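You operate a simulated robot arm through the tools that you are given. There is no shell and no other tool. Be economical: measure what you need, move in short steps, check, and stop when the job is done.

You run a simulated robot arm. Do the job below in one go: nothing can be reset, and whatever is moved stays where it is left.

TASK
Bin the litter on the ottoman, then wipe up the spill under it.
Fine: bottle in the yellow bin, paper in the blue bin, wrapper in the trash bag; the yellow cloth goes back. Set down upright: yellow cloth. What is to be rubbed or washed off counts as gone when no trace of it is left.

Only the result counts: the job must be done as asked and must still hold three seconds after the hand-in. Knocking over, shifting, dropping, spilling or breaking anything else fails it. Flat cloth is picked up by pressing the open fingertips on it (5 to 10 N) and closing them slowly along it; thin cloth reads only 2 to 8 mm in the jaws.

THE ROBOT
A 6-joint arm with a two-finger parallel gripper on a trunk, on a base that drives. Base frame: it is fixed to the floor where the robot stands at the start and does not move with it; the origin is under the middle of the robot, x ahead of it, y to its left, z up. Readings come in m, degrees, newtons and seconds.
With the tool pointing down near the work surface it reaches from about 0.26 to 0.68 m from the robot's upright axis, wherever it stands. Its first joint turns from -166.0 to 166.0 degrees. Places, roughly: blue bin [0, 1.8, 0.1]; bottle with a yellow band (21x7x7 cm) [0.5, 0, 0.5]; ottoman lid [0.7, -0.1, 0.5]; paper scrap (7x5x5 cm) [0.7, 0, 0.5]; trash bag [-0.5, 1.8, 0.2]; wrapper (9x5x4 cm) [0.9, 0, 0.5]; yellow bin [-0.3, 1.8, 0.1]. Payload 4.1 kg.
The tool frame sits at the grasp point between the pads (the TCP): z along the fingers, y along the line on which they close. The tips reach 0.023 m beyond it. Largest opening 0.094 m; finger width 0.038, thickness 0.01; the body of the gripper, 0.054 by 0.096 m, starts 0.039 m behind the TCP.
Orientation is told as [roll, pitch, yaw] about the base's x, y, z axes, in that order, counted from this pose: with the fingers straight down and closing along the base's y, the tool's x points along the base's -x, its y along +y and its z along -z.

THE INTERFACE
- The arm moves only by the tool send_rows. Its arguments are lists of equal length, an entry for each row: "delta_pos": the shift along the tool's x, y, z in m, a list of three; "turn": the turn, a rotation vector about the tool's x, y, z in degrees, a list of three. In form: {"delta_pos": [[x, y, z], ...], "turn": [[ax, ay, az], ...]}. A call has 1 to 12 rows; each row is the pose to reach, as a shift and turn from the pose commanded when the call began, along the tool's axes at that moment. "jaw" is the opening in per cent of the stroke, from 0 (shut) to 100 (fully open), set as the call begins (left out, the last holds). Rows are played at 5 a second. More than 0.05 m and 8.6 degrees between two rows, or a gripper value outside its range, and nothing of the call is played. Where a pose cannot be reached the arm comes as near as it can. A force on the tool above 50 N (or 10 N above the force at the start of the call, whichever is more), or a blocked arm, ends the call early, and 0.2 s more pass. Each finger travels about 0.045 m/s and halts on what it meets, pressing with about 22 N; the grip force reading is that of the motor and also rises with nothing between the fingers. The clock runs only during rows and for 0.2 s after the last one: add rows that repeat a pose to give the fingers time. It gives the time, the measured TCP pose, the force on the tool (base axes), the opening and the grip force at its end, in the units of the frame above (readings bear some noise), with the torque about the TCP (base axes, N m) and any sound that the robot's microphone picked up.
- Cameras (640 x 400 px; columns grow to the right, rows downward): "scene" is now at [0.0012, 0.1285, 1.3449]; the picture's right is [-0.52, -0.86, 0.00], its down [-0.71, 0.43, -0.56] and it looks along [0.48, -0.29, -0.83] (base axes); focal length 284 px, centre (320, 200). "wrist" rides on the gripper at [0.086, 0.016, -0.075] in the tool frame; the picture's right is [-0.18, 0.98, 0.00], its down [-0.58, -0.11, -0.81] and it looks along [-0.79, -0.15, 0.59] (tool axes); focal length 243 px, centre (320, 200). There is no depth. A picture from a camera that has moved, and an enlarged one, comes with that camera's place and axes in the base frame and with its lens.
- camera(camera): a new picture of that camera. It takes no simulated time.
- slide_trunk(by): slides the trunk up (or, below 0, down) by that many m; the arm and the scene camera ride with it, the base frame stays. It gives what a move gives, with no picture.
- roll_base(legs): drives the robot by 1 to 6 legs, each [ahead, turn to the left] in m and degrees, along the robot's own axes; the way and the turn of a leg run together, so that a leg with both is an arc; at most 1.5 m and 180 degrees a leg. The arm and the cameras ride along, it lands a little off, and it stops where it bumps. It gives what a move gives.
- turn_head(pan, tilt): turns the head with the scene camera to pan (to the left, within 155 degrees either way) and tilt (down, from -29 to 69), counted from straight ahead of the robot. It gives what a move gives.
- close_up(camera, box): a new picture of the part [left, top, right, bottom] of that camera's present view, enlarged. It takes no simulated time.
- hand_in(): hands the job in; it is judged then, once.

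Go step by step. Nothing tells you exact positions but the pictures and the camera data: compare them with the known pose of the tool, close in by small moves and look again before you grip or let go. The budget is 120 turns and 98 pictures, counting those below and the enlarged ones. Unless the task says otherwise, let go and move clear before handing in.

The tools are called as name(argument=value, ...) on one line, values as JSON. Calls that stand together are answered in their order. send_rows: Moves the arm, as the interface text tells. Its arguments: {"type":"object","properties":{"delta_pos":{"type":"array"},"turn":{"type":"array"},"jaw":{"type":"number"}},"required":["delta_pos","turn"]} The other tools are called the same way: slide_trunk (by) slides the trunk up or down; roll_base (legs) drives the base; turn_head (pan, tilt) turns the head that bears the scene camera; camera (camera) takes a picture; close_up (camera, box) takes an enlarged picture of a part of a camera's view; hand_in () hands the job in.

At the start:

```text
t: 0.0
position: [0.411, -0.1131, 0.8549]
tool_rot: [-0.1, 0.0, 0.0]
wrist_force: [0.7, -0.3, -0.1]
wrist_torque: [0.01, -0.02, -0.01]
finger_gap: 0.0938
gripper_force: 0.1
trunk travel left (down, up): [-0.325, 0.265]
robot x, y, heading: [0.0012, -0.0, 0.0]
head pan, tilt: [-31.2, 56.1]
```

scene: 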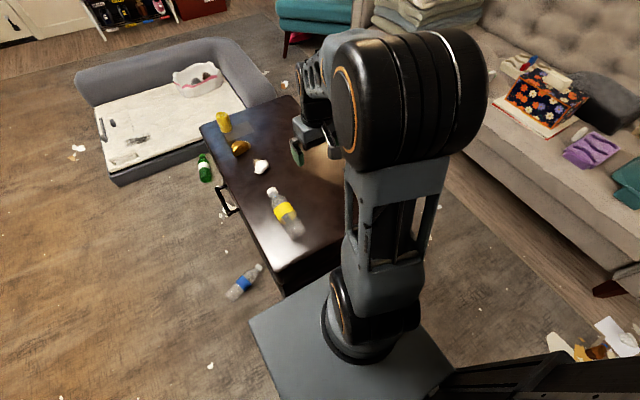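
wrist: 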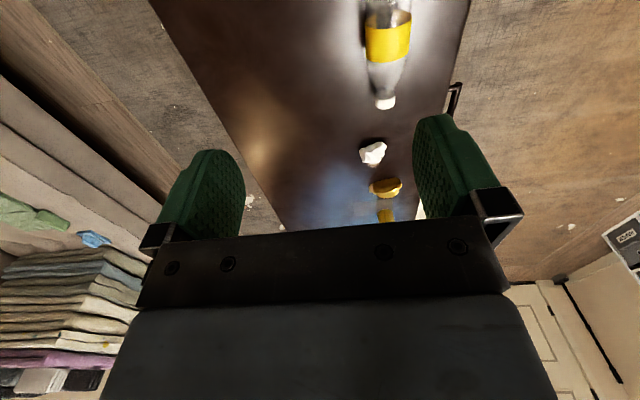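

I see the ottoman ahead with a yellow-banded bottle, a paper scrap, a wrapper and something yellow at its far end. I'll look closer and then turn towards the bins.

close_up(camera="scene", box=[180, 90, 340, 250])

turn_head(pan=80, tilt=35)

camera(camera="scene")

```text
2.50 times, centred on (260, 170) of scene
camera zoom: at [0.0012, 0.1285, 1.3449], right [-0.52, -0.86, 0.0], down [-0.71, 0.43, -0.56], along [0.48, -0.29, -0.83], focal length 710 px, centre (470, 275)
```

zoom: 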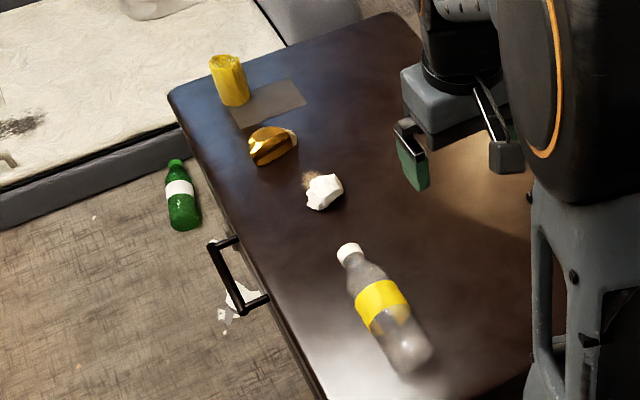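

```text
t: 1.9
position: [0.4122, -0.1121, 0.8553]
tool_rot: [0.0, 0.0, 0.1]
wrist_force: [0.9, -0.3, 0.4]
wrist_torque: [0.03, 0.0, -0.01]
finger_gap: 0.094
gripper_force: 0.0
trunk travel left (down, up): [-0.325, 0.265]
robot x, y, heading: [0.0019, -0.0003, -0.1]
head pan, tilt: [80.0, 35.0]
```

```text
94 pictures are left
camera scene: at [-0.0441, 0.2519, 1.3746], right [0.98, -0.17, 0.0], down [-0.1, -0.56, -0.82], along [0.14, 0.81, -0.57], focal length 284 px, centre (320, 200)
```

scene: 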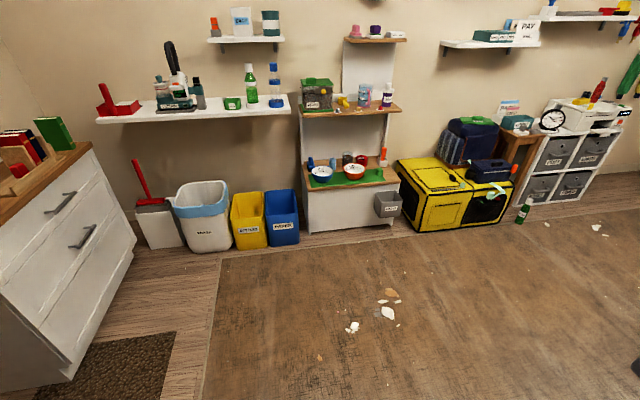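

The bins and trash bag are against the left wall; the stain shows beside the paper, and the yellow cloth is a roll standing at a grey mat. I'll look closer at both.

close_up(camera="scene", box=[120, 150, 320, 275])

turn_head(pan=5, tilt=60)

camera(camera="scene")

```text
3.20 times, centred on (220, 212) of scene
camera zoom: at [-0.0441, 0.2519, 1.3746], right [0.98, -0.17, 0.0], down [-0.1, -0.56, -0.82], along [0.14, 0.81, -0.57], focal length 909 px, centre (640, 160)
```

zoom: 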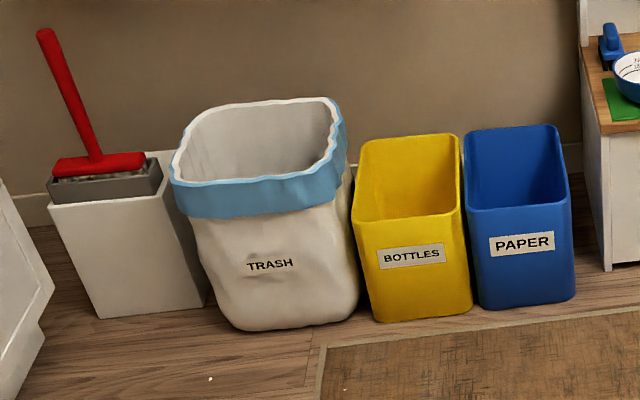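

```text
t: 3.4
position: [0.4115, -0.1129, 0.8555]
tool_rot: [0.1, 0.0, 0.0]
wrist_force: [1.0, 0.4, 1.2]
wrist_torque: [0.0, -0.02, -0.01]
finger_gap: 0.0942
gripper_force: 0.1
trunk travel left (down, up): [-0.325, 0.265]
robot x, y, heading: [-0.0019, -0.0029, -0.1]
head pan, tilt: [5.0, 60.0]
```

```text
92 pictures are left
camera scene: at [0.007, 0.1711, 1.3403], right [0.09, -1.0, 0.0], down [-0.86, -0.08, -0.5], along [0.5, 0.04, -0.87], focal length 284 px, centre (320, 200)
```

scene: 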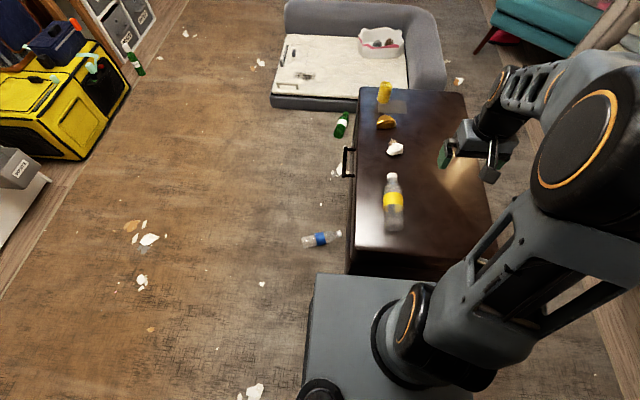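

The yellow bin opening is near (-0.25, 1.82), blue (-0.03, 1.83) and trash (-0.52, 1.82), rims about z 0.29 to 0.38. The bottle lies along x at about (0.48, -0.03), so I'll move above it first and check.

send_rows(delta_pos=[[-0.02, 0.02, 0.03], [-0.04, 0.04, 0.06], [-0.055, 0.06, 0.09], [-0.07, 0.08, 0.12], [-0.07, 0.083, 0.15], [-0.07, 0.083, 0.15]], turn=[[0, 0, 0], [0, 0, 0], [0, 0, 0], [0, 0, 0], [0, 0, 0], [0, 0, 0]], jaw=100)

camera(camera="scene")

camera(camera="wrist")

```text
t: 4.8
position: [0.4825, -0.0305, 0.7037]
tool_rot: [0.0, 0.0, 0.0]
wrist_force: [-0.3, -0.2, -0.3]
wrist_torque: [0.02, 0.03, -0.03]
finger_gap: 0.0942
gripper_force: 0.1
trunk travel left (down, up): [-0.325, 0.265]
robot x, y, heading: [-0.001, -0.0022, -0.1]
head pan, tilt: [5.0, 60.0]
```

```text
91 pictures are left
camera scene: at [0.0072, 0.1711, 1.3403], right [0.09, -1.0, 0.0], down [-0.86, -0.08, -0.5], along [0.5, 0.04, -0.87], focal length 284 px, centre (320, 200)
```

scene: 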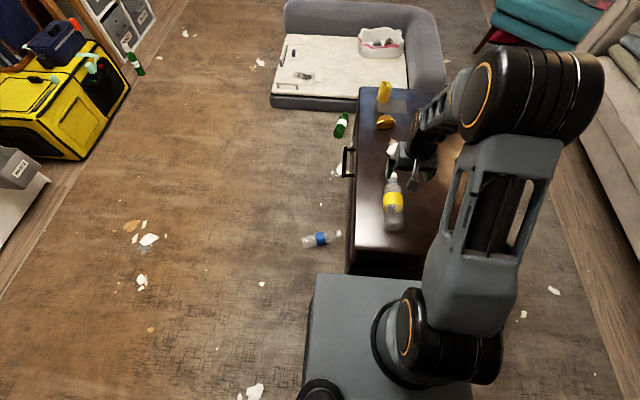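

```text
90 pictures are left
camera wrist: at [0.3949, -0.0139, 0.7786], right [0.18, 0.98, 0.0], down [0.58, -0.11, 0.81], along [0.79, -0.15, -0.59], focal length 243 px, centre (320, 200)
```

wrist: 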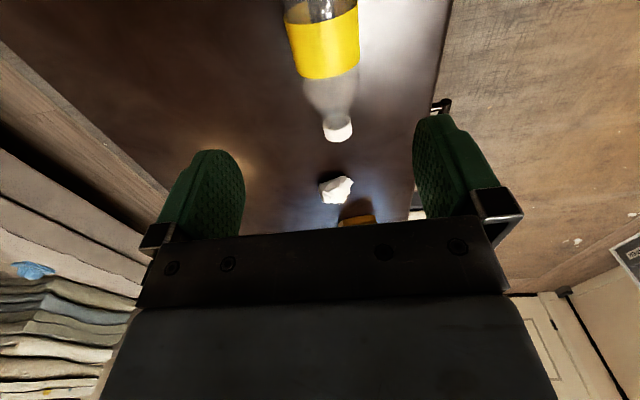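

The wrist view confirms the bottle's axis at y = -0.029 with its band near x = 0.48. I'll go down and grip it there.

send_rows(delta_pos=[[0.003, 0.001, 0.04], [0.006, 0.001, 0.08], [0.006, 0.001, 0.12], [0.006, 0.001, 0.15], [0.006, 0.001, 0.165], [0.006, 0.001, 0.165]], turn=[[0, 0, 0], [0, 0, 0], [0, 0, 0], [0, 0, 0], [0, 0, 0], [0, 0, 0]])

camera(camera="scene")

```text
t: 6.2
position: [0.4769, -0.0283, 0.5388]
tool_rot: [0.1, 0.1, -0.1]
wrist_force: [-0.6, 0.6, -0.4]
wrist_torque: [-0.01, -0.02, 0.0]
finger_gap: 0.094
gripper_force: 0.0
trunk travel left (down, up): [-0.325, 0.265]
robot x, y, heading: [0.0015, -0.0012, 0.3]
head pan, tilt: [5.0, 60.0]
```

```text
89 pictures are left
camera scene: at [0.0071, 0.1711, 1.3403], right [0.09, -1.0, 0.0], down [-0.86, -0.08, -0.5], along [0.5, 0.04, -0.87], focal length 284 px, centre (320, 200)
```

scene: 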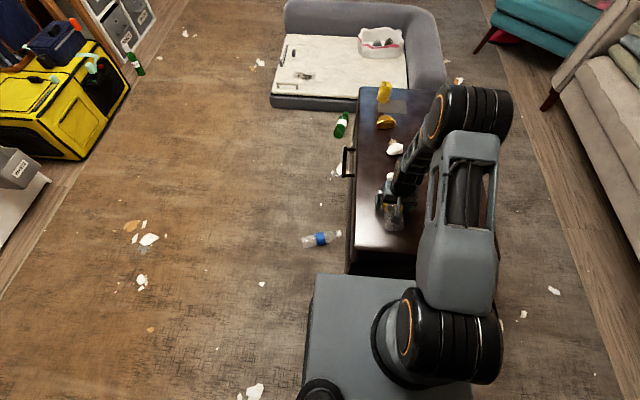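

No contact so far and the fingers straddle the bottle, so I'll close on it.

send_rows(delta_pos=[[0, 0, 0], [0, 0, 0], [0, 0, 0], [0, 0, 0], [0, 0, 0], [0, 0, 0]], turn=[[0, 0, 0], [0, 0, 0], [0, 0, 0], [0, 0, 0], [0, 0, 0], [0, 0, 0]], jaw=0)

send_rows(delta_pos=[[0, 0, -0.03], [0, 0, -0.07], [0, 0, -0.12], [0, 0, -0.17], [0, 0, -0.22], [0, 0, -0.22]], turn=[[0, 0, 0], [0, 0, 0], [0, 0, 0], [0, 0, 0], [0, 0, 0], [0, 0, 0]])

camera(camera="wrist")

```text
t: 7.6
position: [0.4752, -0.0286, 0.5401]
tool_rot: [0.0, 0.0, 0.1]
wrist_force: [0.6, -0.1, -0.5]
wrist_torque: [0.01, -0.01, -0.02]
finger_gap: 0.0598
gripper_force: 21.6
trunk travel left (down, up): [-0.325, 0.265]
robot x, y, heading: [0.0007, -0.0002, 0.3]
head pan, tilt: [5.0, 60.0]
```

```text
t: 9.0
position: [0.4755, -0.0291, 0.7594]
tool_rot: [0.1, 0.0, 0.0]
wrist_force: [0.3, -0.8, -0.7]
wrist_torque: [-0.02, -0.01, 0.0]
finger_gap: 0.0001
gripper_force: 22.2
trunk travel left (down, up): [-0.325, 0.265]
robot x, y, heading: [-0.0, -0.0022, 0.0]
head pan, tilt: [5.0, 60.0]
```

```text
88 pictures are left
camera wrist: at [0.3887, -0.0136, 0.8342], right [0.18, 0.98, 0.0], down [0.58, -0.11, 0.81], along [0.79, -0.15, -0.59], focal length 243 px, centre (320, 200)
```

wrist: 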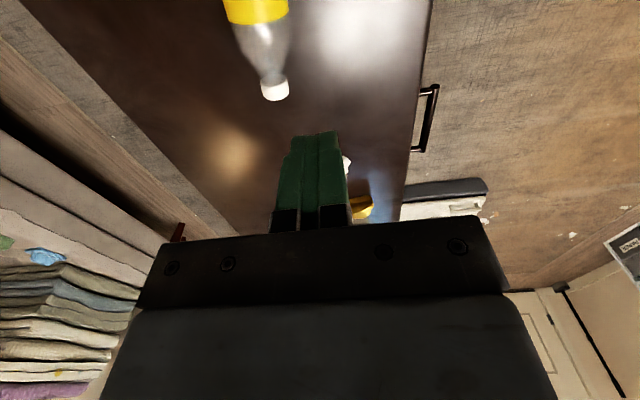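

The bottle slipped out below the pads: I gripped above its middle, so the lid is lower than I took it to be. The bottle has rolled to about y = -0.09 but is still on the lid; I'll look again.

send_rows(delta_pos=[[0.04, 0, 0], [0.08, -0.02, 0], [0.12, -0.04, 0], [0.12, -0.06, 0], [0.12, -0.06, 0], [0.12, -0.06, 0], [0.12, -0.06, 0]], turn=[[0, 0, 0], [0, 0, 0], [0, 0, 0], [0, 0, 0], [0, 0, 0], [0, 0, 0], [0, 0, 0]], jaw=100)

camera(camera="wrist")

close_up(camera="scene", box=[310, 70, 510, 280])

```text
t: 10.6
position: [0.3565, -0.0894, 0.7589]
tool_rot: [0.0, 0.1, 0.1]
wrist_force: [0.6, -0.5, 0.1]
wrist_torque: [-0.02, 0.03, 0.0]
finger_gap: 0.0939
gripper_force: 0.1
trunk travel left (down, up): [-0.325, 0.265]
robot x, y, heading: [-0.0006, 0.0023, 0.1]
head pan, tilt: [5.0, 60.0]
```

```text
87 pictures are left
camera wrist: at [0.2689, -0.0731, 0.8344], right [0.18, 0.98, 0.0], down [0.58, -0.11, 0.81], along [0.79, -0.15, -0.59], focal length 243 px, centre (320, 200)
```

wrist: 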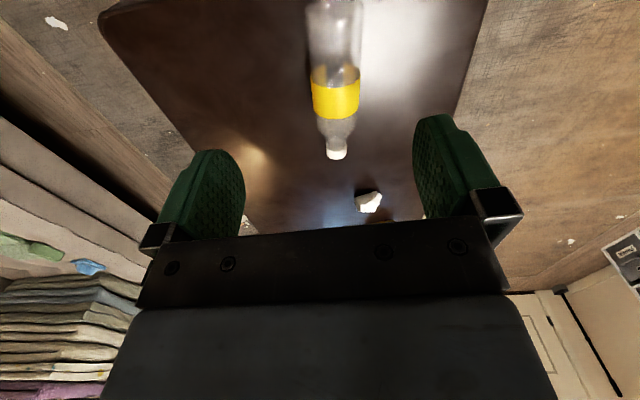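

```text
1.90 times, centred on (410, 175) of scene
camera zoom: at [0.007, 0.1711, 1.3403], right [0.09, -1.0, 0.0], down [-0.86, -0.08, -0.5], along [0.5, 0.04, -0.87], focal length 541 px, centre (149, 248)
```

zoom: 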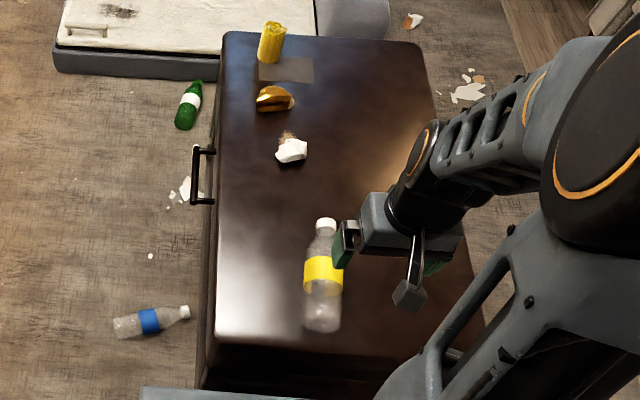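

The bottle now runs from about (0.36, -0.08) to (0.56, -0.10), turned about -6°. I'll move over its body, match the turn and go lower this time.

send_rows(delta_pos=[[-0.04, 0, 0.0], [-0.08, 0, 0.03], [-0.0935, 0.0, 0.07], [-0.0935, 0.0, 0.11], [-0.0935, 0.0, 0.15], [-0.0935, 0.0, 0.19], [-0.0935, 0.0, 0.22], [-0.0935, 0.0, 0.234], [-0.0935, 0.0, 0.234]], turn=[[0, 0, 2], [0, 0, 4], [0, 0, 5.5], [0, 0, 5.5], [0, 0, 5.5], [0, 0, 5.5], [0, 0, 5.5], [0, 0, 5.5], [0, 0, 5.5]])

camera(camera="wrist")

```text
t: 12.6
position: [0.4497, -0.0886, 0.527]
tool_rot: [-0.1, 0.0, -5.5]
wrist_force: [0.6, -0.2, -0.4]
wrist_torque: [0.03, 0.01, 0.0]
finger_gap: 0.0939
gripper_force: 0.0
trunk travel left (down, up): [-0.325, 0.265]
robot x, y, heading: [0.0006, 0.0018, -0.4]
head pan, tilt: [5.0, 60.0]
```

```text
85 pictures are left
camera wrist: at [0.3642, -0.0646, 0.6003], right [0.28, 0.96, 0.0], down [0.57, -0.16, 0.81], along [0.77, -0.22, -0.59], focal length 243 px, centre (320, 200)
```

wrist: 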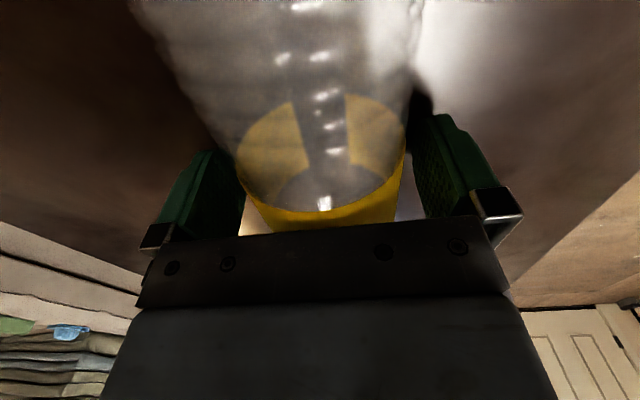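

The bottle is centred between the fingers with no contact. I'll go down slightly further.

send_rows(delta_pos=[[0, 0, 0.004], [0, 0, 0.008], [0, 0, 0.008]], turn=[[0, 0, 0], [0, 0, 0], [0, 0, 0]])

```text
t: 13.2
position: [0.4487, -0.0892, 0.5234]
tool_rot: [0.0, -0.1, -5.5]
wrist_force: [-10.9, 3.0, 36.7]
wrist_torque: [0.32, 0.88, -0.01]
finger_gap: 0.0942
gripper_force: 0.0
trunk travel left (down, up): [-0.325, 0.265]
robot x, y, heading: [-0.0017, 0.0007, -0.2]
head pan, tilt: [5.0, 60.0]
stopped in row 3: the force on the tool passed its limit (the readings are from after the stop); the commanded pose is now the measured one
```

The fingertips touched the lid at z = 0.50. I'll back off 2 mm and close, which puts the pads at or below the bottle's middle.

send_rows(delta_pos=[[0, 0, -0.003], [0, 0, -0.003], [0, 0, -0.003], [0, 0, -0.003], [0, 0, -0.003], [0, 0, -0.003], [0, 0, -0.003], [0, 0, -0.003]], turn=[[0, 0, 0], [0, 0, 0], [0, 0, 0], [0, 0, 0], [0, 0, 0], [0, 0, 0], [0, 0, 0], [0, 0, 0]], jaw=0)

send_rows(delta_pos=[[0, 0, -0.005], [0, 0, -0.01], [0, 0, -0.02], [0, 0, -0.03], [0, 0, -0.03]], turn=[[0, 0, 0], [0, 0, 0], [0, 0, 0], [0, 0, 0], [0, 0, 0]])

camera(camera="wrist")

```text
t: 15.0
position: [0.4504, -0.0887, 0.5233]
tool_rot: [0.0, 0.1, -5.3]
wrist_force: [-0.3, -0.9, 4.0]
wrist_torque: [-0.06, -0.06, -0.03]
finger_gap: 0.0595
gripper_force: 21.9
trunk travel left (down, up): [-0.325, 0.265]
robot x, y, heading: [-0.0001, -0.0009, 0.0]
head pan, tilt: [5.0, 60.0]
```

```text
t: 16.2
position: [0.4506, -0.0895, 0.5545]
tool_rot: [0.0, -0.1, -5.5]
wrist_force: [-0.7, 0.3, -0.4]
wrist_torque: [0.0, -0.01, -0.03]
finger_gap: 0.0593
gripper_force: 21.9
trunk travel left (down, up): [-0.325, 0.265]
robot x, y, heading: [0.0004, -0.0012, 0.1]
head pan, tilt: [5.0, 60.0]
```

```text
84 pictures are left
camera wrist: at [0.3656, -0.0646, 0.628], right [0.28, 0.96, 0.0], down [0.57, -0.16, 0.81], along [0.78, -0.22, -0.59], focal length 243 px, centre (320, 200)
```

wrist: 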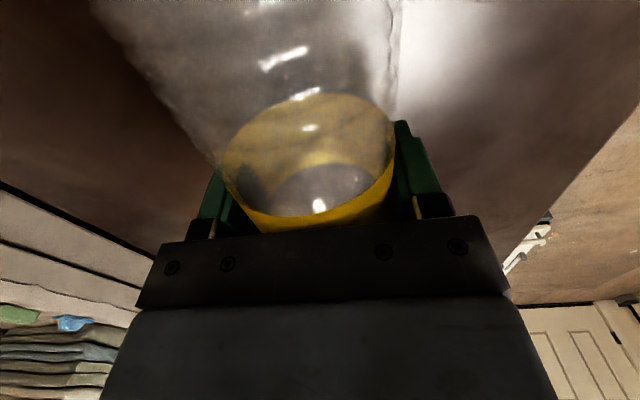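

The bottle is held, with the gap steady at 59 mm. I'll lift clear, and then check what lies behind and beside the robot before driving.

send_rows(delta_pos=[[0.01, 0, -0.04], [0.02, 0.01, -0.08], [0.03, 0.02, -0.12], [0.03, 0.03, -0.16], [0.03, 0.04, -0.2], [0.03, 0.05, -0.23], [0.03, 0.05, -0.23]], turn=[[0, 0, 0], [0, 0, 0], [0, 0, 0], [0, 0, 0], [0, 0, 0], [0, 0, 0], [0, 0, 0]])

turn_head(pan=140, tilt=50)

camera(camera="scene")

camera(camera="wrist")

```text
t: 17.8
position: [0.4256, -0.0352, 0.7852]
tool_rot: [0.0, 0.0, -5.4]
wrist_force: [0.7, 0.5, -0.5]
wrist_torque: [-0.02, -0.01, 0.0]
finger_gap: 0.0596
gripper_force: 22.4
trunk travel left (down, up): [-0.325, 0.265]
robot x, y, heading: [0.0021, -0.004, -0.1]
head pan, tilt: [5.0, 60.0]
```

```text
t: 20.0
position: [0.4256, -0.0345, 0.7845]
tool_rot: [0.0, -0.1, -5.4]
wrist_force: [0.1, -0.2, -1.0]
wrist_torque: [0.0, -0.02, 0.25]
finger_gap: 0.0565
gripper_force: 21.6
trunk travel left (down, up): [-0.325, 0.265]
robot x, y, heading: [0.0038, 0.0002, -0.2]
head pan, tilt: [140.0, 50.0]
```

```text
83 pictures are left
camera scene: at [-0.1185, 0.2148, 1.3529], right [0.64, 0.77, 0.0], down [0.59, -0.49, -0.64], along [-0.49, 0.41, -0.77], focal length 284 px, centre (320, 200)
```

scene: 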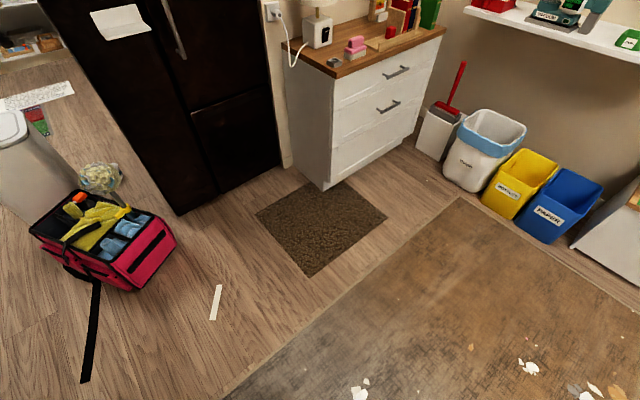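

```text
82 pictures are left
camera wrist: at [0.3404, -0.0111, 0.8586], right [0.28, 0.96, 0.0], down [0.57, -0.16, 0.81], along [0.78, -0.22, -0.59], focal length 243 px, centre (320, 200)
```

wrist: 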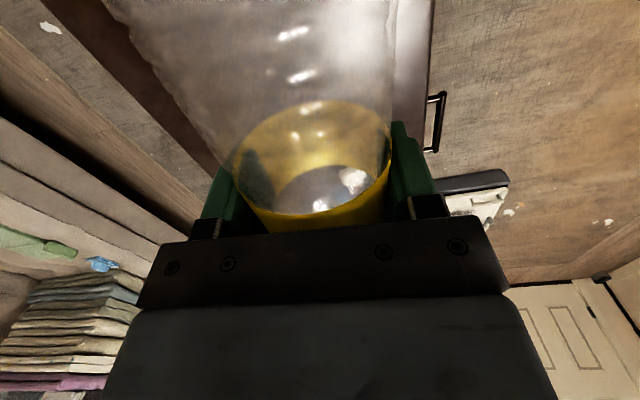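

The way is clear: back up 0.4 m, turn left, then drive ahead to the bins. I'll do the backing and the turn first, then check that the bottle is still held.

roll_base(legs=[[-0.4, 0], [0, 90]])

camera(camera="wrist")

```text
t: 26.3
position: [-0.3641, 0.4255, 0.7848]
tool_rot: [0.0, -0.1, 84.4]
wrist_force: [0.0, -0.3, 0.2]
wrist_torque: [0.01, 0.01, -0.05]
finger_gap: 0.059
gripper_force: 22.4
trunk travel left (down, up): [-0.325, 0.265]
robot x, y, heading: [-0.4034, 0.002, 90.0]
head pan, tilt: [140.0, 50.0]
```

```text
81 pictures are left
camera wrist: at [-0.3885, 0.3408, 0.8586], right [-0.96, 0.28, 0.0], down [0.16, 0.57, 0.81], along [0.22, 0.78, -0.59], focal length 243 px, centre (320, 200)
```

wrist: 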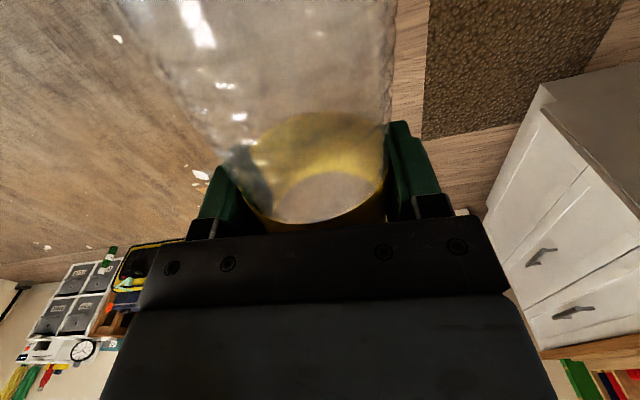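

The bottle is steady. I'll drive ahead to the bins and look at them.

roll_base(legs=[[1.27, 0]])

turn_head(pan=-10, tilt=55)

camera(camera="scene")

camera(camera="wrist")

```text
t: 32.7
position: [-0.3617, 1.6929, 0.7843]
tool_rot: [0.0, -0.1, 84.4]
wrist_force: [0.3, -0.4, 0.3]
wrist_torque: [0.0, 0.0, 0.02]
finger_gap: 0.0591
gripper_force: 21.7
trunk travel left (down, up): [-0.325, 0.265]
robot x, y, heading: [-0.4017, 1.2652, 90.2]
head pan, tilt: [140.0, 50.0]
```

```text
t: 35.0
position: [-0.3628, 1.6935, 0.7844]
tool_rot: [0.0, -0.1, 84.5]
wrist_force: [0.1, -0.9, 0.0]
wrist_torque: [0.02, 0.03, 0.03]
finger_gap: 0.0588
gripper_force: 22.3
trunk travel left (down, up): [-0.325, 0.265]
robot x, y, heading: [-0.3997, 1.2707, 90.0]
head pan, tilt: [-10.0, 55.0]
```

```text
80 pictures are left
camera scene: at [-0.5515, 1.277, 1.3464], right [0.98, -0.17, 0.0], down [-0.14, -0.81, -0.57], along [0.1, 0.56, -0.82], focal length 284 px, centre (320, 200)
```

scene: 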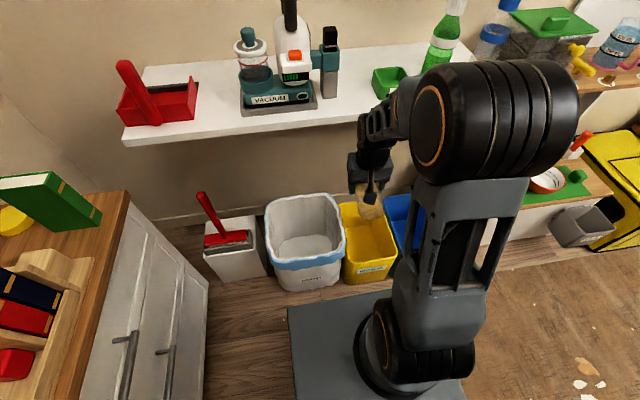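

```text
79 pictures are left
camera wrist: at [-0.3877, 1.6079, 0.8586], right [-0.96, 0.28, 0.0], down [0.16, 0.57, 0.81], along [0.22, 0.78, -0.59], focal length 243 px, centre (320, 200)
```

wrist: 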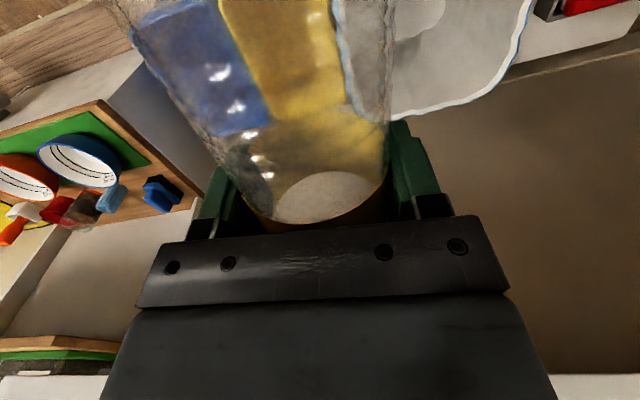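

A shelf edge hangs at about y = 1.76, z = 0.93 above the bins, so I'll lower the trunk 0.3 m and come in underneath it. The yellow bin opening works out at (-0.25, 1.81).

slide_trunk(by=-0.3)

camera(camera="scene")

```text
t: 38.0
position: [-0.3622, 1.6938, 0.4842]
tool_rot: [0.0, -0.1, 84.4]
wrist_force: [-0.3, 0.4, 0.1]
wrist_torque: [0.04, -0.03, 0.0]
finger_gap: 0.059
gripper_force: 22.5
trunk travel left (down, up): [-0.025, 0.565]
robot x, y, heading: [-0.398, 1.2686, 90.1]
head pan, tilt: [-10.0, 55.0]
```

```text
78 pictures are left
camera scene: at [-0.5515, 1.277, 1.0464], right [0.98, -0.17, 0.0], down [-0.14, -0.81, -0.57], along [0.1, 0.56, -0.82], focal length 284 px, centre (320, 200)
```

scene: 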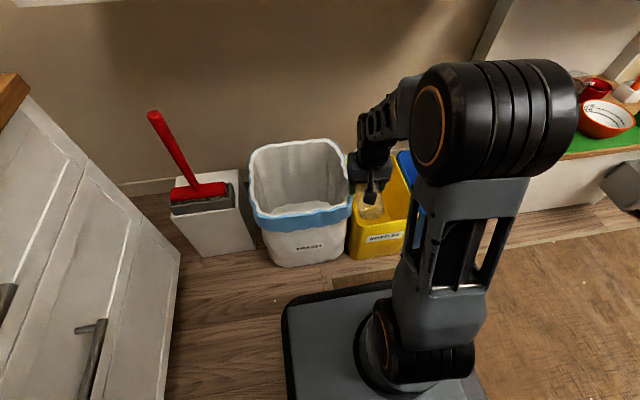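

The arm fits below the shelf. I'll shift over the yellow bin at the present height and align the bottle lengthwise.

send_rows(delta_pos=[[-0.02, -0.03, 0], [-0.04, -0.06, 0], [-0.07, -0.09, 0], [-0.1, -0.1, 0], [-0.117, -0.101, 0.03], [-0.117, -0.101, 0.07], [-0.117, -0.101, 0.1], [-0.117, -0.101, 0.1]], turn=[[0, 0, -1], [0, 0, -2], [0, 0, -3], [0, 0, -4], [0, 0, -5.6], [0, 0, -5.6], [0, 0, -5.6], [0, 0, -5.6]])

camera(camera="scene")

camera(camera="wrist")

```text
t: 39.8
position: [-0.2495, 1.799, 0.3837]
tool_rot: [0.0, 0.0, 90.1]
wrist_force: [0.7, 0.1, -0.1]
wrist_torque: [0.01, -0.01, -0.02]
finger_gap: 0.0591
gripper_force: 21.9
trunk travel left (down, up): [-0.025, 0.565]
robot x, y, heading: [-0.4027, 1.2687, 89.9]
head pan, tilt: [-10.0, 55.0]
```

```text
77 pictures are left
camera scene: at [-0.5515, 1.277, 1.0464], right [0.98, -0.17, 0.0], down [-0.14, -0.81, -0.57], along [0.1, 0.56, -0.82], focal length 284 px, centre (320, 200)
```

scene: 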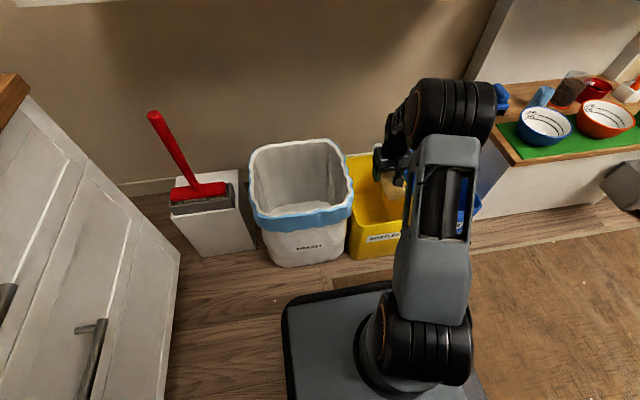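

```text
76 pictures are left
camera wrist: at [-0.2673, 1.712, 0.4581], right [-0.98, 0.18, 0.0], down [0.11, 0.58, 0.81], along [0.15, 0.79, -0.59], focal length 243 px, centre (320, 200)
```

wrist: 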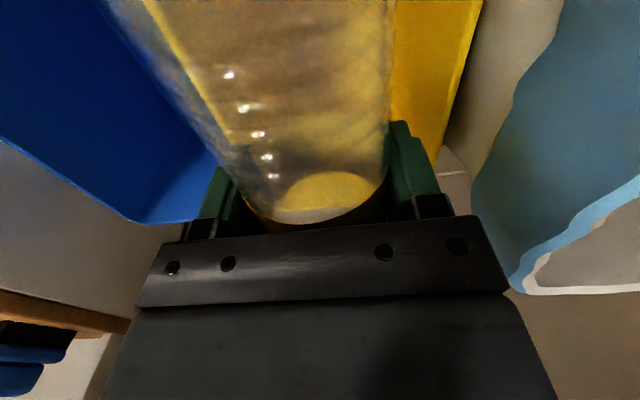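

The bin opening spans about x -0.35 to -0.17 and y 1.65 to 1.92, so I'll shift slightly to its centre, lower, and release.

send_rows(delta_pos=[[0.015, 0.008, 0.0], [0.015, 0.008, 0.03], [0.015, 0.008, 0.065], [0.015, 0.008, 0.065]], turn=[[0, 0, 0], [0, 0, 0], [0, 0, 0], [0, 0, 0]])

send_rows(delta_pos=[[0, 0, 0], [0, 0, 0], [0, 0, 0], [0, 0, 0], [0, 0, -0.04], [0, 0, -0.08], [0, 0, -0.1]], turn=[[0, 0, 0], [0, 0, 0], [0, 0, 0], [0, 0, 0], [0, 0, 0], [0, 0, 0], [0, 0, 0]], jaw=100)

camera(camera="wrist")

```text
t: 40.8
position: [-0.2591, 1.7832, 0.3192]
tool_rot: [0.1, -0.1, 90.0]
wrist_force: [0.2, 0.0, 0.0]
wrist_torque: [0.04, 0.01, 0.0]
finger_gap: 0.0589
gripper_force: 21.7
trunk travel left (down, up): [-0.025, 0.565]
robot x, y, heading: [-0.3997, 1.2653, 90.0]
head pan, tilt: [-10.0, 55.0]
```

```text
t: 42.4
position: [-0.2588, 1.784, 0.4187]
tool_rot: [0.0, 0.0, 90.1]
wrist_force: [0.8, 0.1, -1.4]
wrist_torque: [0.01, 0.02, 0.01]
finger_gap: 0.0938
gripper_force: 0.0
trunk travel left (down, up): [-0.025, 0.565]
robot x, y, heading: [-0.3973, 1.2704, 89.9]
head pan, tilt: [-10.0, 55.0]
```

```text
75 pictures are left
camera wrist: at [-0.2754, 1.6971, 0.4938], right [-0.98, 0.18, 0.0], down [0.11, 0.58, 0.81], along [0.15, 0.79, -0.59], focal length 243 px, centre (320, 200)
```

wrist: 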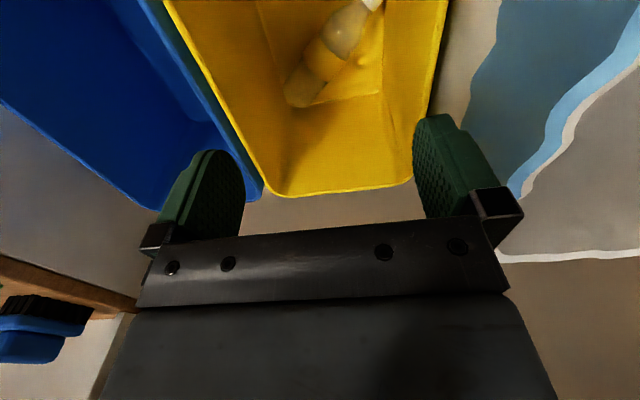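

The bottle is in the yellow bin. I'll back away, raise the trunk, and drive to the left side of the ottoman at about (0.87, 0.7), facing it.

roll_base(legs=[[-0.57, 0]])

slide_trunk(by=0.32)

roll_base(legs=[[0, -90], [1.27, 0], [0, -90]])

turn_head(pan=-5, tilt=60)

camera(camera="scene")

```text
t: 45.7
position: [-0.2598, 1.2157, 0.4194]
tool_rot: [0.0, -0.1, 90.2]
wrist_force: [0.0, -0.6, 1.1]
wrist_torque: [-0.02, 0.01, -0.03]
finger_gap: 0.0943
gripper_force: 0.1
trunk travel left (down, up): [-0.025, 0.565]
robot x, y, heading: [-0.3969, 0.6943, 90.3]
head pan, tilt: [-10.0, 55.0]
```

```text
t: 48.8
position: [-0.2598, 1.2151, 0.7378]
tool_rot: [0.0, -0.1, 90.1]
wrist_force: [0.0, 0.0, 0.6]
wrist_torque: [-0.02, 0.0, 0.0]
finger_gap: 0.0941
gripper_force: 0.0
trunk travel left (down, up): [-0.345, 0.245]
robot x, y, heading: [-0.3938, 0.6986, 90.1]
head pan, tilt: [-10.0, 55.0]
```

```text
t: 62.8
position: [0.7602, 0.2087, 0.7389]
tool_rot: [-0.1, -0.1, -87.3]
wrist_force: [0.2, 0.0, -0.2]
wrist_torque: [-0.02, 0.01, 0.0]
finger_gap: 0.094
gripper_force: 0.0
trunk travel left (down, up): [-0.345, 0.245]
robot x, y, heading: [0.8735, 0.7283, -87.4]
head pan, tilt: [-10.0, 55.0]
```

```text
t: 63.5
position: [0.7594, 0.208, 0.7386]
tool_rot: [0.0, -0.1, -87.3]
wrist_force: [-0.4, 0.6, 0.1]
wrist_torque: [-0.01, 0.0, -0.02]
finger_gap: 0.094
gripper_force: 0.0
trunk travel left (down, up): [-0.345, 0.245]
robot x, y, heading: [0.8757, 0.7304, -87.3]
head pan, tilt: [-5.0, 60.0]
```

```text
74 pictures are left
camera scene: at [1.0373, 0.7307, 1.3603], right [-1.0, 0.04, 0.0], down [0.04, 0.87, -0.5], along [-0.02, -0.5, -0.87], focal length 284 px, centre (320, 200)
```

scene: 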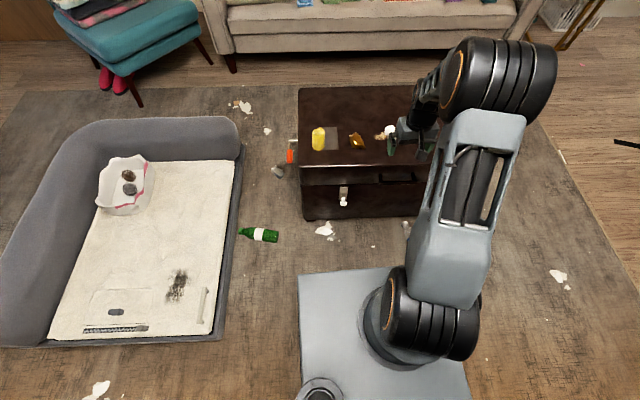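

The side view puts the wrapper at (0.87, -0.02), the cloth roll at (1.01, -0.015) and the paper at (0.73, -0.05). I'll zoom in on the near side and the lid before driving closer.

close_up(camera="scene", box=[270, 80, 430, 280])

camera(camera="wrist")

```text
2.00 times, centred on (350, 180) of scene
camera zoom: at [1.0373, 0.7307, 1.3603], right [-1.0, 0.04, 0.0], down [0.04, 0.87, -0.5], along [-0.02, -0.5, -0.87], focal length 568 px, centre (260, 240)
```

zoom: 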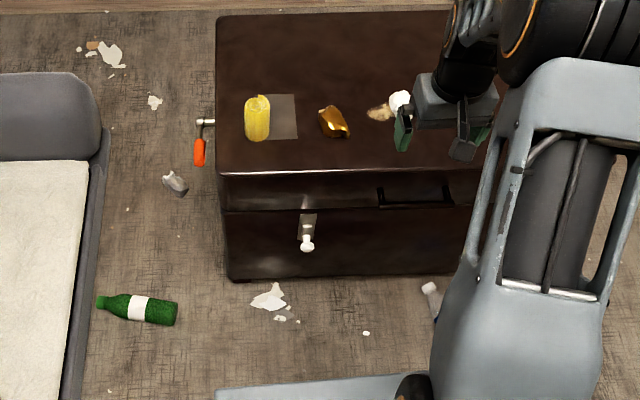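

```text
72 pictures are left
camera wrist: at [0.7718, 0.2952, 0.8136], right [0.99, -0.14, 0.0], down [-0.08, -0.58, 0.81], along [-0.11, -0.8, -0.59], focal length 243 px, centre (320, 200)
```

wrist: 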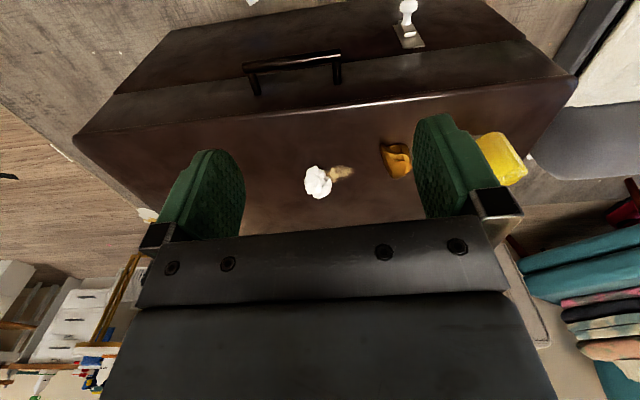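

The lid handle and a small knob stick out to about y = 0.12, so the base may come up to y = 0.53. I'll drive ahead 0.19 m and hover over the paper.

roll_base(legs=[[0.19, -2.7]])

camera(camera="scene")

camera(camera="wrist")

```text
t: 65.0
position: [0.7389, 0.0252, 0.7388]
tool_rot: [0.0, -0.1, -90.0]
wrist_force: [0.5, -0.3, -0.6]
wrist_torque: [-0.04, -0.02, 0.03]
finger_gap: 0.094
gripper_force: 0.1
trunk travel left (down, up): [-0.345, 0.245]
robot x, y, heading: [0.8763, 0.538, -90.5]
head pan, tilt: [-5.0, 60.0]
```

```text
71 pictures are left
camera scene: at [1.0412, 0.5334, 1.3603], right [-1.0, 0.09, 0.0], down [0.08, 0.86, -0.5], along [-0.04, -0.5, -0.87], focal length 284 px, centre (320, 200)
```

scene: 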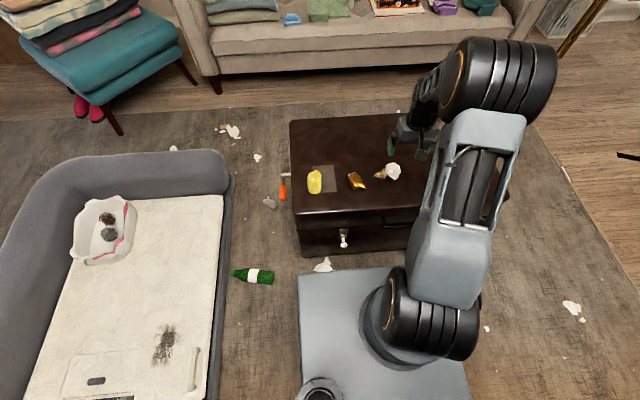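

```text
70 pictures are left
camera wrist: at [0.7551, 0.111, 0.8137], right [0.98, -0.19, 0.0], down [-0.11, -0.58, 0.81], along [-0.15, -0.79, -0.59], focal length 243 px, centre (320, 200)
```

wrist: 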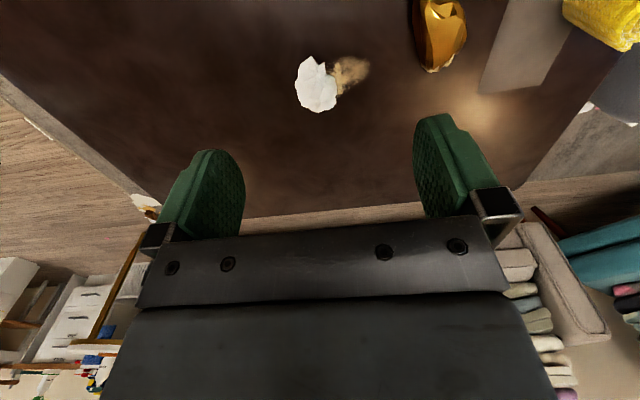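

The paper is at (0.724, -0.042) with the stain just beyond it at (0.766, -0.05). I'll lower over the paper with the fingers straddling it along x.

send_rows(delta_pos=[[-0.03, -0.01, 0.0], [-0.06, -0.015, 0.02], [-0.067, -0.015, 0.06], [-0.067, -0.015, 0.1], [-0.067, -0.015, 0.14], [-0.067, -0.015, 0.18], [-0.067, -0.015, 0.2], [-0.067, -0.015, 0.211], [-0.067, -0.015, 0.211]], turn=[[0, 0, 0], [0, 0, 0], [0, 0, 0], [0, 0, 0], [0, 0, 0], [0, 0, 0], [0, 0, 0], [0, 0, 0], [0, 0, 0]])

camera(camera="wrist")

```text
t: 67.0
position: [0.7236, -0.0432, 0.5272]
tool_rot: [0.0, -0.1, -90.1]
wrist_force: [-1.7, 0.2, 0.7]
wrist_torque: [-0.01, -0.02, 0.01]
finger_gap: 0.0942
gripper_force: 0.0
trunk travel left (down, up): [-0.345, 0.245]
robot x, y, heading: [0.8797, 0.5416, -90.2]
head pan, tilt: [-5.0, 60.0]
```

```text
69 pictures are left
camera wrist: at [0.7394, 0.0435, 0.6022], right [0.98, -0.19, 0.0], down [-0.11, -0.58, 0.81], along [-0.15, -0.79, -0.59], focal length 243 px, centre (320, 200)
```

wrist: 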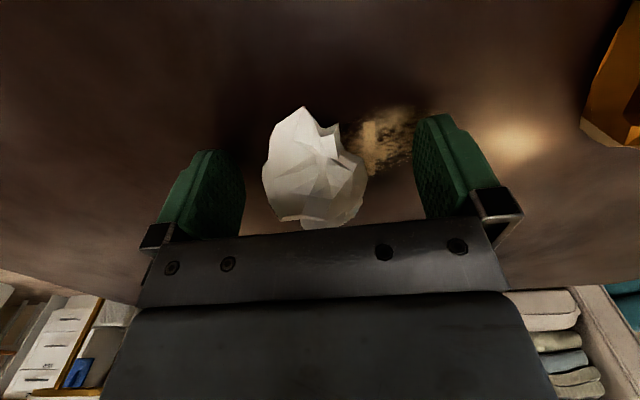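

The paper sits between the fingers, so I'll close and lift.

send_rows(delta_pos=[[0, 0, 0], [0, 0, 0], [0, 0, 0], [0, 0, 0], [0, 0, 0], [0, 0, 0], [0, 0, 0]], turn=[[0, 0, 0], [0, 0, 0], [0, 0, 0], [0, 0, 0], [0, 0, 0], [0, 0, 0], [0, 0, 0]], jaw=0)

send_rows(delta_pos=[[0, 0, -0.02], [0, 0, -0.06], [0, 0, -0.1], [0, 0, -0.15], [0.04, 0, -0.2], [0.08, 0, -0.22], [0.08, 0, -0.22]], turn=[[0, 0, 0], [0, 0, 0], [0, 0, 0], [0, 0, 0], [0, 0, 0], [0, 0, 0], [0, 0, 0]])

camera(camera="wrist")

```text
t: 68.6
position: [0.723, -0.0421, 0.529]
tool_rot: [0.0, -0.1, -90.2]
wrist_force: [0.5, -0.5, 0.3]
wrist_torque: [0.01, -0.03, -0.02]
finger_gap: 0.0443
gripper_force: 21.9
trunk travel left (down, up): [-0.345, 0.245]
robot x, y, heading: [0.8819, 0.5444, -90.4]
head pan, tilt: [-5.0, 60.0]
```

```text
refused: row 5 steps farther than a row can; nothing moved
```

```text
68 pictures are left
camera wrist: at [0.7394, 0.0435, 0.6025], right [0.98, -0.19, 0.0], down [-0.11, -0.58, 0.81], along [-0.15, -0.79, -0.59], focal length 243 px, centre (320, 200)
```

wrist: 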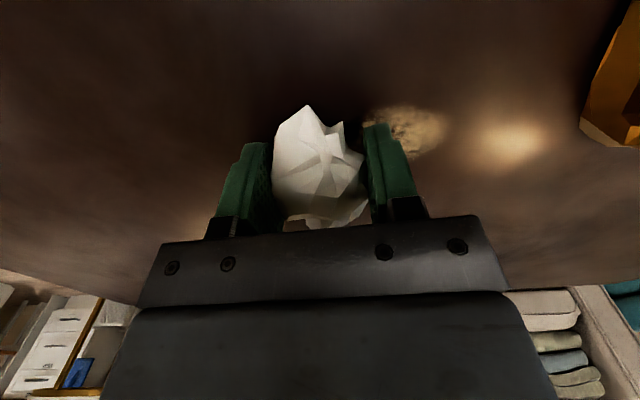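

The paper is gripped with a 44 mm gap, but one step of the lift was too long. I'll lift again in smaller steps and pull back.

send_rows(delta_pos=[[0, 0, -0.02], [0, 0, -0.06], [0, 0, -0.1], [0, 0, -0.14], [0.03, 0, -0.17], [0.06, 0, -0.2], [0.1, 0, -0.22], [0.1, 0, -0.22]], turn=[[0, 0, 0], [0, 0, 0], [0, 0, 0], [0, 0, 0], [0, 0, 0], [0, 0, 0], [0, 0, 0], [0, 0, 0]])

close_up(camera="scene", box=[270, 100, 430, 260])

```text
t: 70.4
position: [0.7228, 0.0595, 0.7475]
tool_rot: [-0.1, -0.1, -89.9]
wrist_force: [-0.1, -1.0, 0.1]
wrist_torque: [0.02, 0.01, 0.0]
finger_gap: 0.0445
gripper_force: 21.4
trunk travel left (down, up): [-0.345, 0.245]
robot x, y, heading: [0.8828, 0.5405, -90.1]
head pan, tilt: [-5.0, 60.0]
```

```text
2.50 times, centred on (350, 180) of scene
camera zoom: at [1.0412, 0.5335, 1.3603], right [-1.0, 0.09, 0.0], down [0.08, 0.86, -0.5], along [-0.04, -0.5, -0.87], focal length 710 px, centre (245, 250)
```

zoom: 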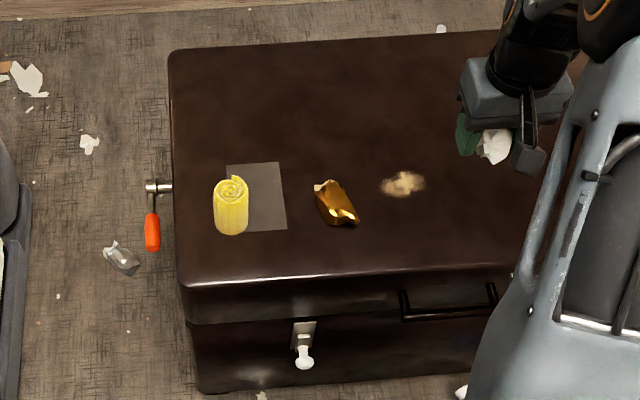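

The paper is in hand and the stain is fully exposed at about (0.77, -0.05). I'll drive to the bins.

roll_base(legs=[[-0.19, 0], [0, -90], [1.2, 0], [0, -90]])

turn_head(pan=-10, tilt=55)

slide_trunk(by=-0.3)

```text
t: 85.3
position: [-0.1707, 1.2186, 0.7481]
tool_rot: [0.0, -0.1, 90.0]
wrist_force: [0.0, 1.3, 0.7]
wrist_torque: [0.01, 0.0, 0.01]
finger_gap: 0.0433
gripper_force: 22.0
trunk travel left (down, up): [-0.345, 0.245]
robot x, y, heading: [-0.328, 0.7349, 90.4]
head pan, tilt: [-5.0, 60.0]
```

```text
t: 86.0
position: [-0.1719, 1.2175, 0.7477]
tool_rot: [-0.1, 0.0, 90.0]
wrist_force: [0.0, 0.7, 0.2]
wrist_torque: [0.0, 0.01, 0.0]
finger_gap: 0.0438
gripper_force: 22.0
trunk travel left (down, up): [-0.345, 0.245]
robot x, y, heading: [-0.3264, 0.7304, 90.1]
head pan, tilt: [-10.0, 55.0]
```

```text
t: 89.0
position: [-0.1719, 1.2173, 0.448]
tool_rot: [0.0, -0.1, 90.1]
wrist_force: [-0.3, 0.6, -0.5]
wrist_torque: [0.03, -0.02, -0.01]
finger_gap: 0.0433
gripper_force: 22.0
trunk travel left (down, up): [-0.045, 0.545]
robot x, y, heading: [-0.3258, 0.7355, 89.9]
head pan, tilt: [-10.0, 55.0]
```

Next I'll drive ahead to the bins and shift over the blue one.

roll_base(legs=[[0.53, 0]])

send_rows(delta_pos=[[-0.01, -0.04, 0], [-0.03, -0.08, 0], [-0.04, -0.12, 0], [-0.045, -0.13, 0], [-0.045, -0.13, 0]], turn=[[0, 0, 0], [0, 0, 0], [0, 0, 0], [0, 0, 0], [0, 0, 0]])

camera(camera="wrist")

camera(camera="scene")

```text
t: 92.0
position: [-0.1708, 1.7438, 0.448]
tool_rot: [0.1, 0.0, 90.0]
wrist_force: [0.1, 0.2, 0.4]
wrist_torque: [0.02, -0.01, 0.01]
finger_gap: 0.0433
gripper_force: 22.2
trunk travel left (down, up): [-0.045, 0.545]
robot x, y, heading: [-0.328, 1.2611, 89.9]
head pan, tilt: [-10.0, 55.0]
```

```text
t: 93.2
position: [-0.0405, 1.7882, 0.4485]
tool_rot: [0.0, 0.0, 90.1]
wrist_force: [-0.4, 0.3, 0.0]
wrist_torque: [-0.01, 0.01, 0.02]
finger_gap: 0.0434
gripper_force: 22.0
trunk travel left (down, up): [-0.045, 0.545]
robot x, y, heading: [-0.3283, 1.2592, 89.6]
head pan, tilt: [-10.0, 55.0]
```

```text
66 pictures are left
camera wrist: at [-0.0569, 1.7018, 0.523], right [-0.98, 0.18, 0.0], down [0.11, 0.58, 0.81], along [0.15, 0.79, -0.59], focal length 243 px, centre (320, 200)
```

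wrist: 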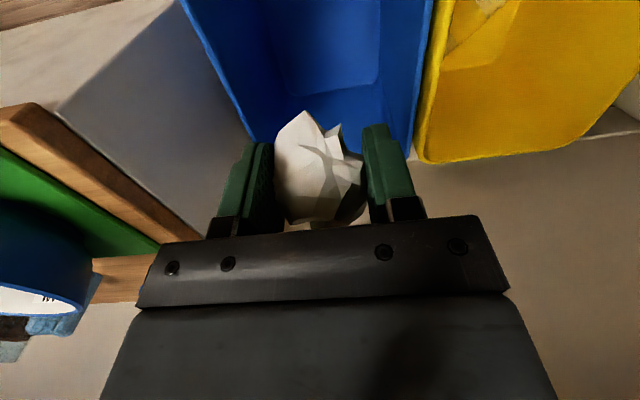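

```text
65 pictures are left
camera scene: at [-0.4792, 1.2696, 1.0664], right [0.98, -0.17, 0.0], down [-0.14, -0.81, -0.57], along [0.1, 0.56, -0.82], focal length 284 px, centre (320, 200)
```

scene: 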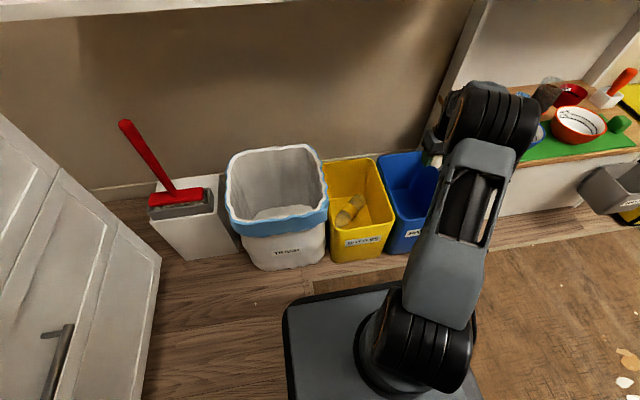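

The gripper is centred over the blue bin. I'll lower to the rim and release.

send_rows(delta_pos=[[0, 0, 0.04], [0, 0, 0.08], [0, 0, 0.12], [0, 0, 0.15], [0, 0, 0.15]], turn=[[0, 0, 0], [0, 0, 0], [0, 0, 0], [0, 0, 0], [0, 0, 0]])

send_rows(delta_pos=[[0, 0, 0], [0, 0, 0], [0, 0, 0], [0, 0, 0], [0, 0, -0.04], [0, 0, -0.08], [0, 0, -0.12], [0, 0, -0.15], [0, 0, -0.15]], turn=[[0, 0, 0], [0, 0, 0], [0, 0, 0], [0, 0, 0], [0, 0, 0], [0, 0, 0], [0, 0, 0], [0, 0, 0], [0, 0, 0]], jaw=100)

camera(camera="wrist")

```text
t: 94.4
position: [-0.0404, 1.7881, 0.2966]
tool_rot: [0.1, -0.1, 90.1]
wrist_force: [-0.3, -0.6, 0.1]
wrist_torque: [0.01, -0.02, 0.02]
finger_gap: 0.0435
gripper_force: 22.5
trunk travel left (down, up): [-0.045, 0.545]
robot x, y, heading: [-0.3263, 1.2598, 90.1]
head pan, tilt: [-10.0, 55.0]
```

```text
t: 96.4
position: [-0.041, 1.7886, 0.4489]
tool_rot: [0.0, 0.0, 90.0]
wrist_force: [-0.4, 0.7, 0.5]
wrist_torque: [0.02, -0.01, -0.01]
finger_gap: 0.0943
gripper_force: 0.2
trunk travel left (down, up): [-0.045, 0.545]
robot x, y, heading: [-0.3245, 1.2589, 89.8]
head pan, tilt: [-10.0, 55.0]
```

```text
64 pictures are left
camera wrist: at [-0.0578, 1.7012, 0.5235], right [-0.98, 0.18, 0.0], down [0.11, 0.58, 0.81], along [0.15, 0.79, -0.59], focal length 243 px, centre (320, 200)
```

wrist: 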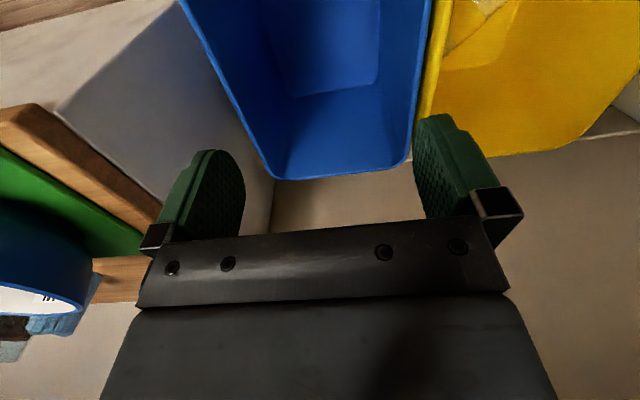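

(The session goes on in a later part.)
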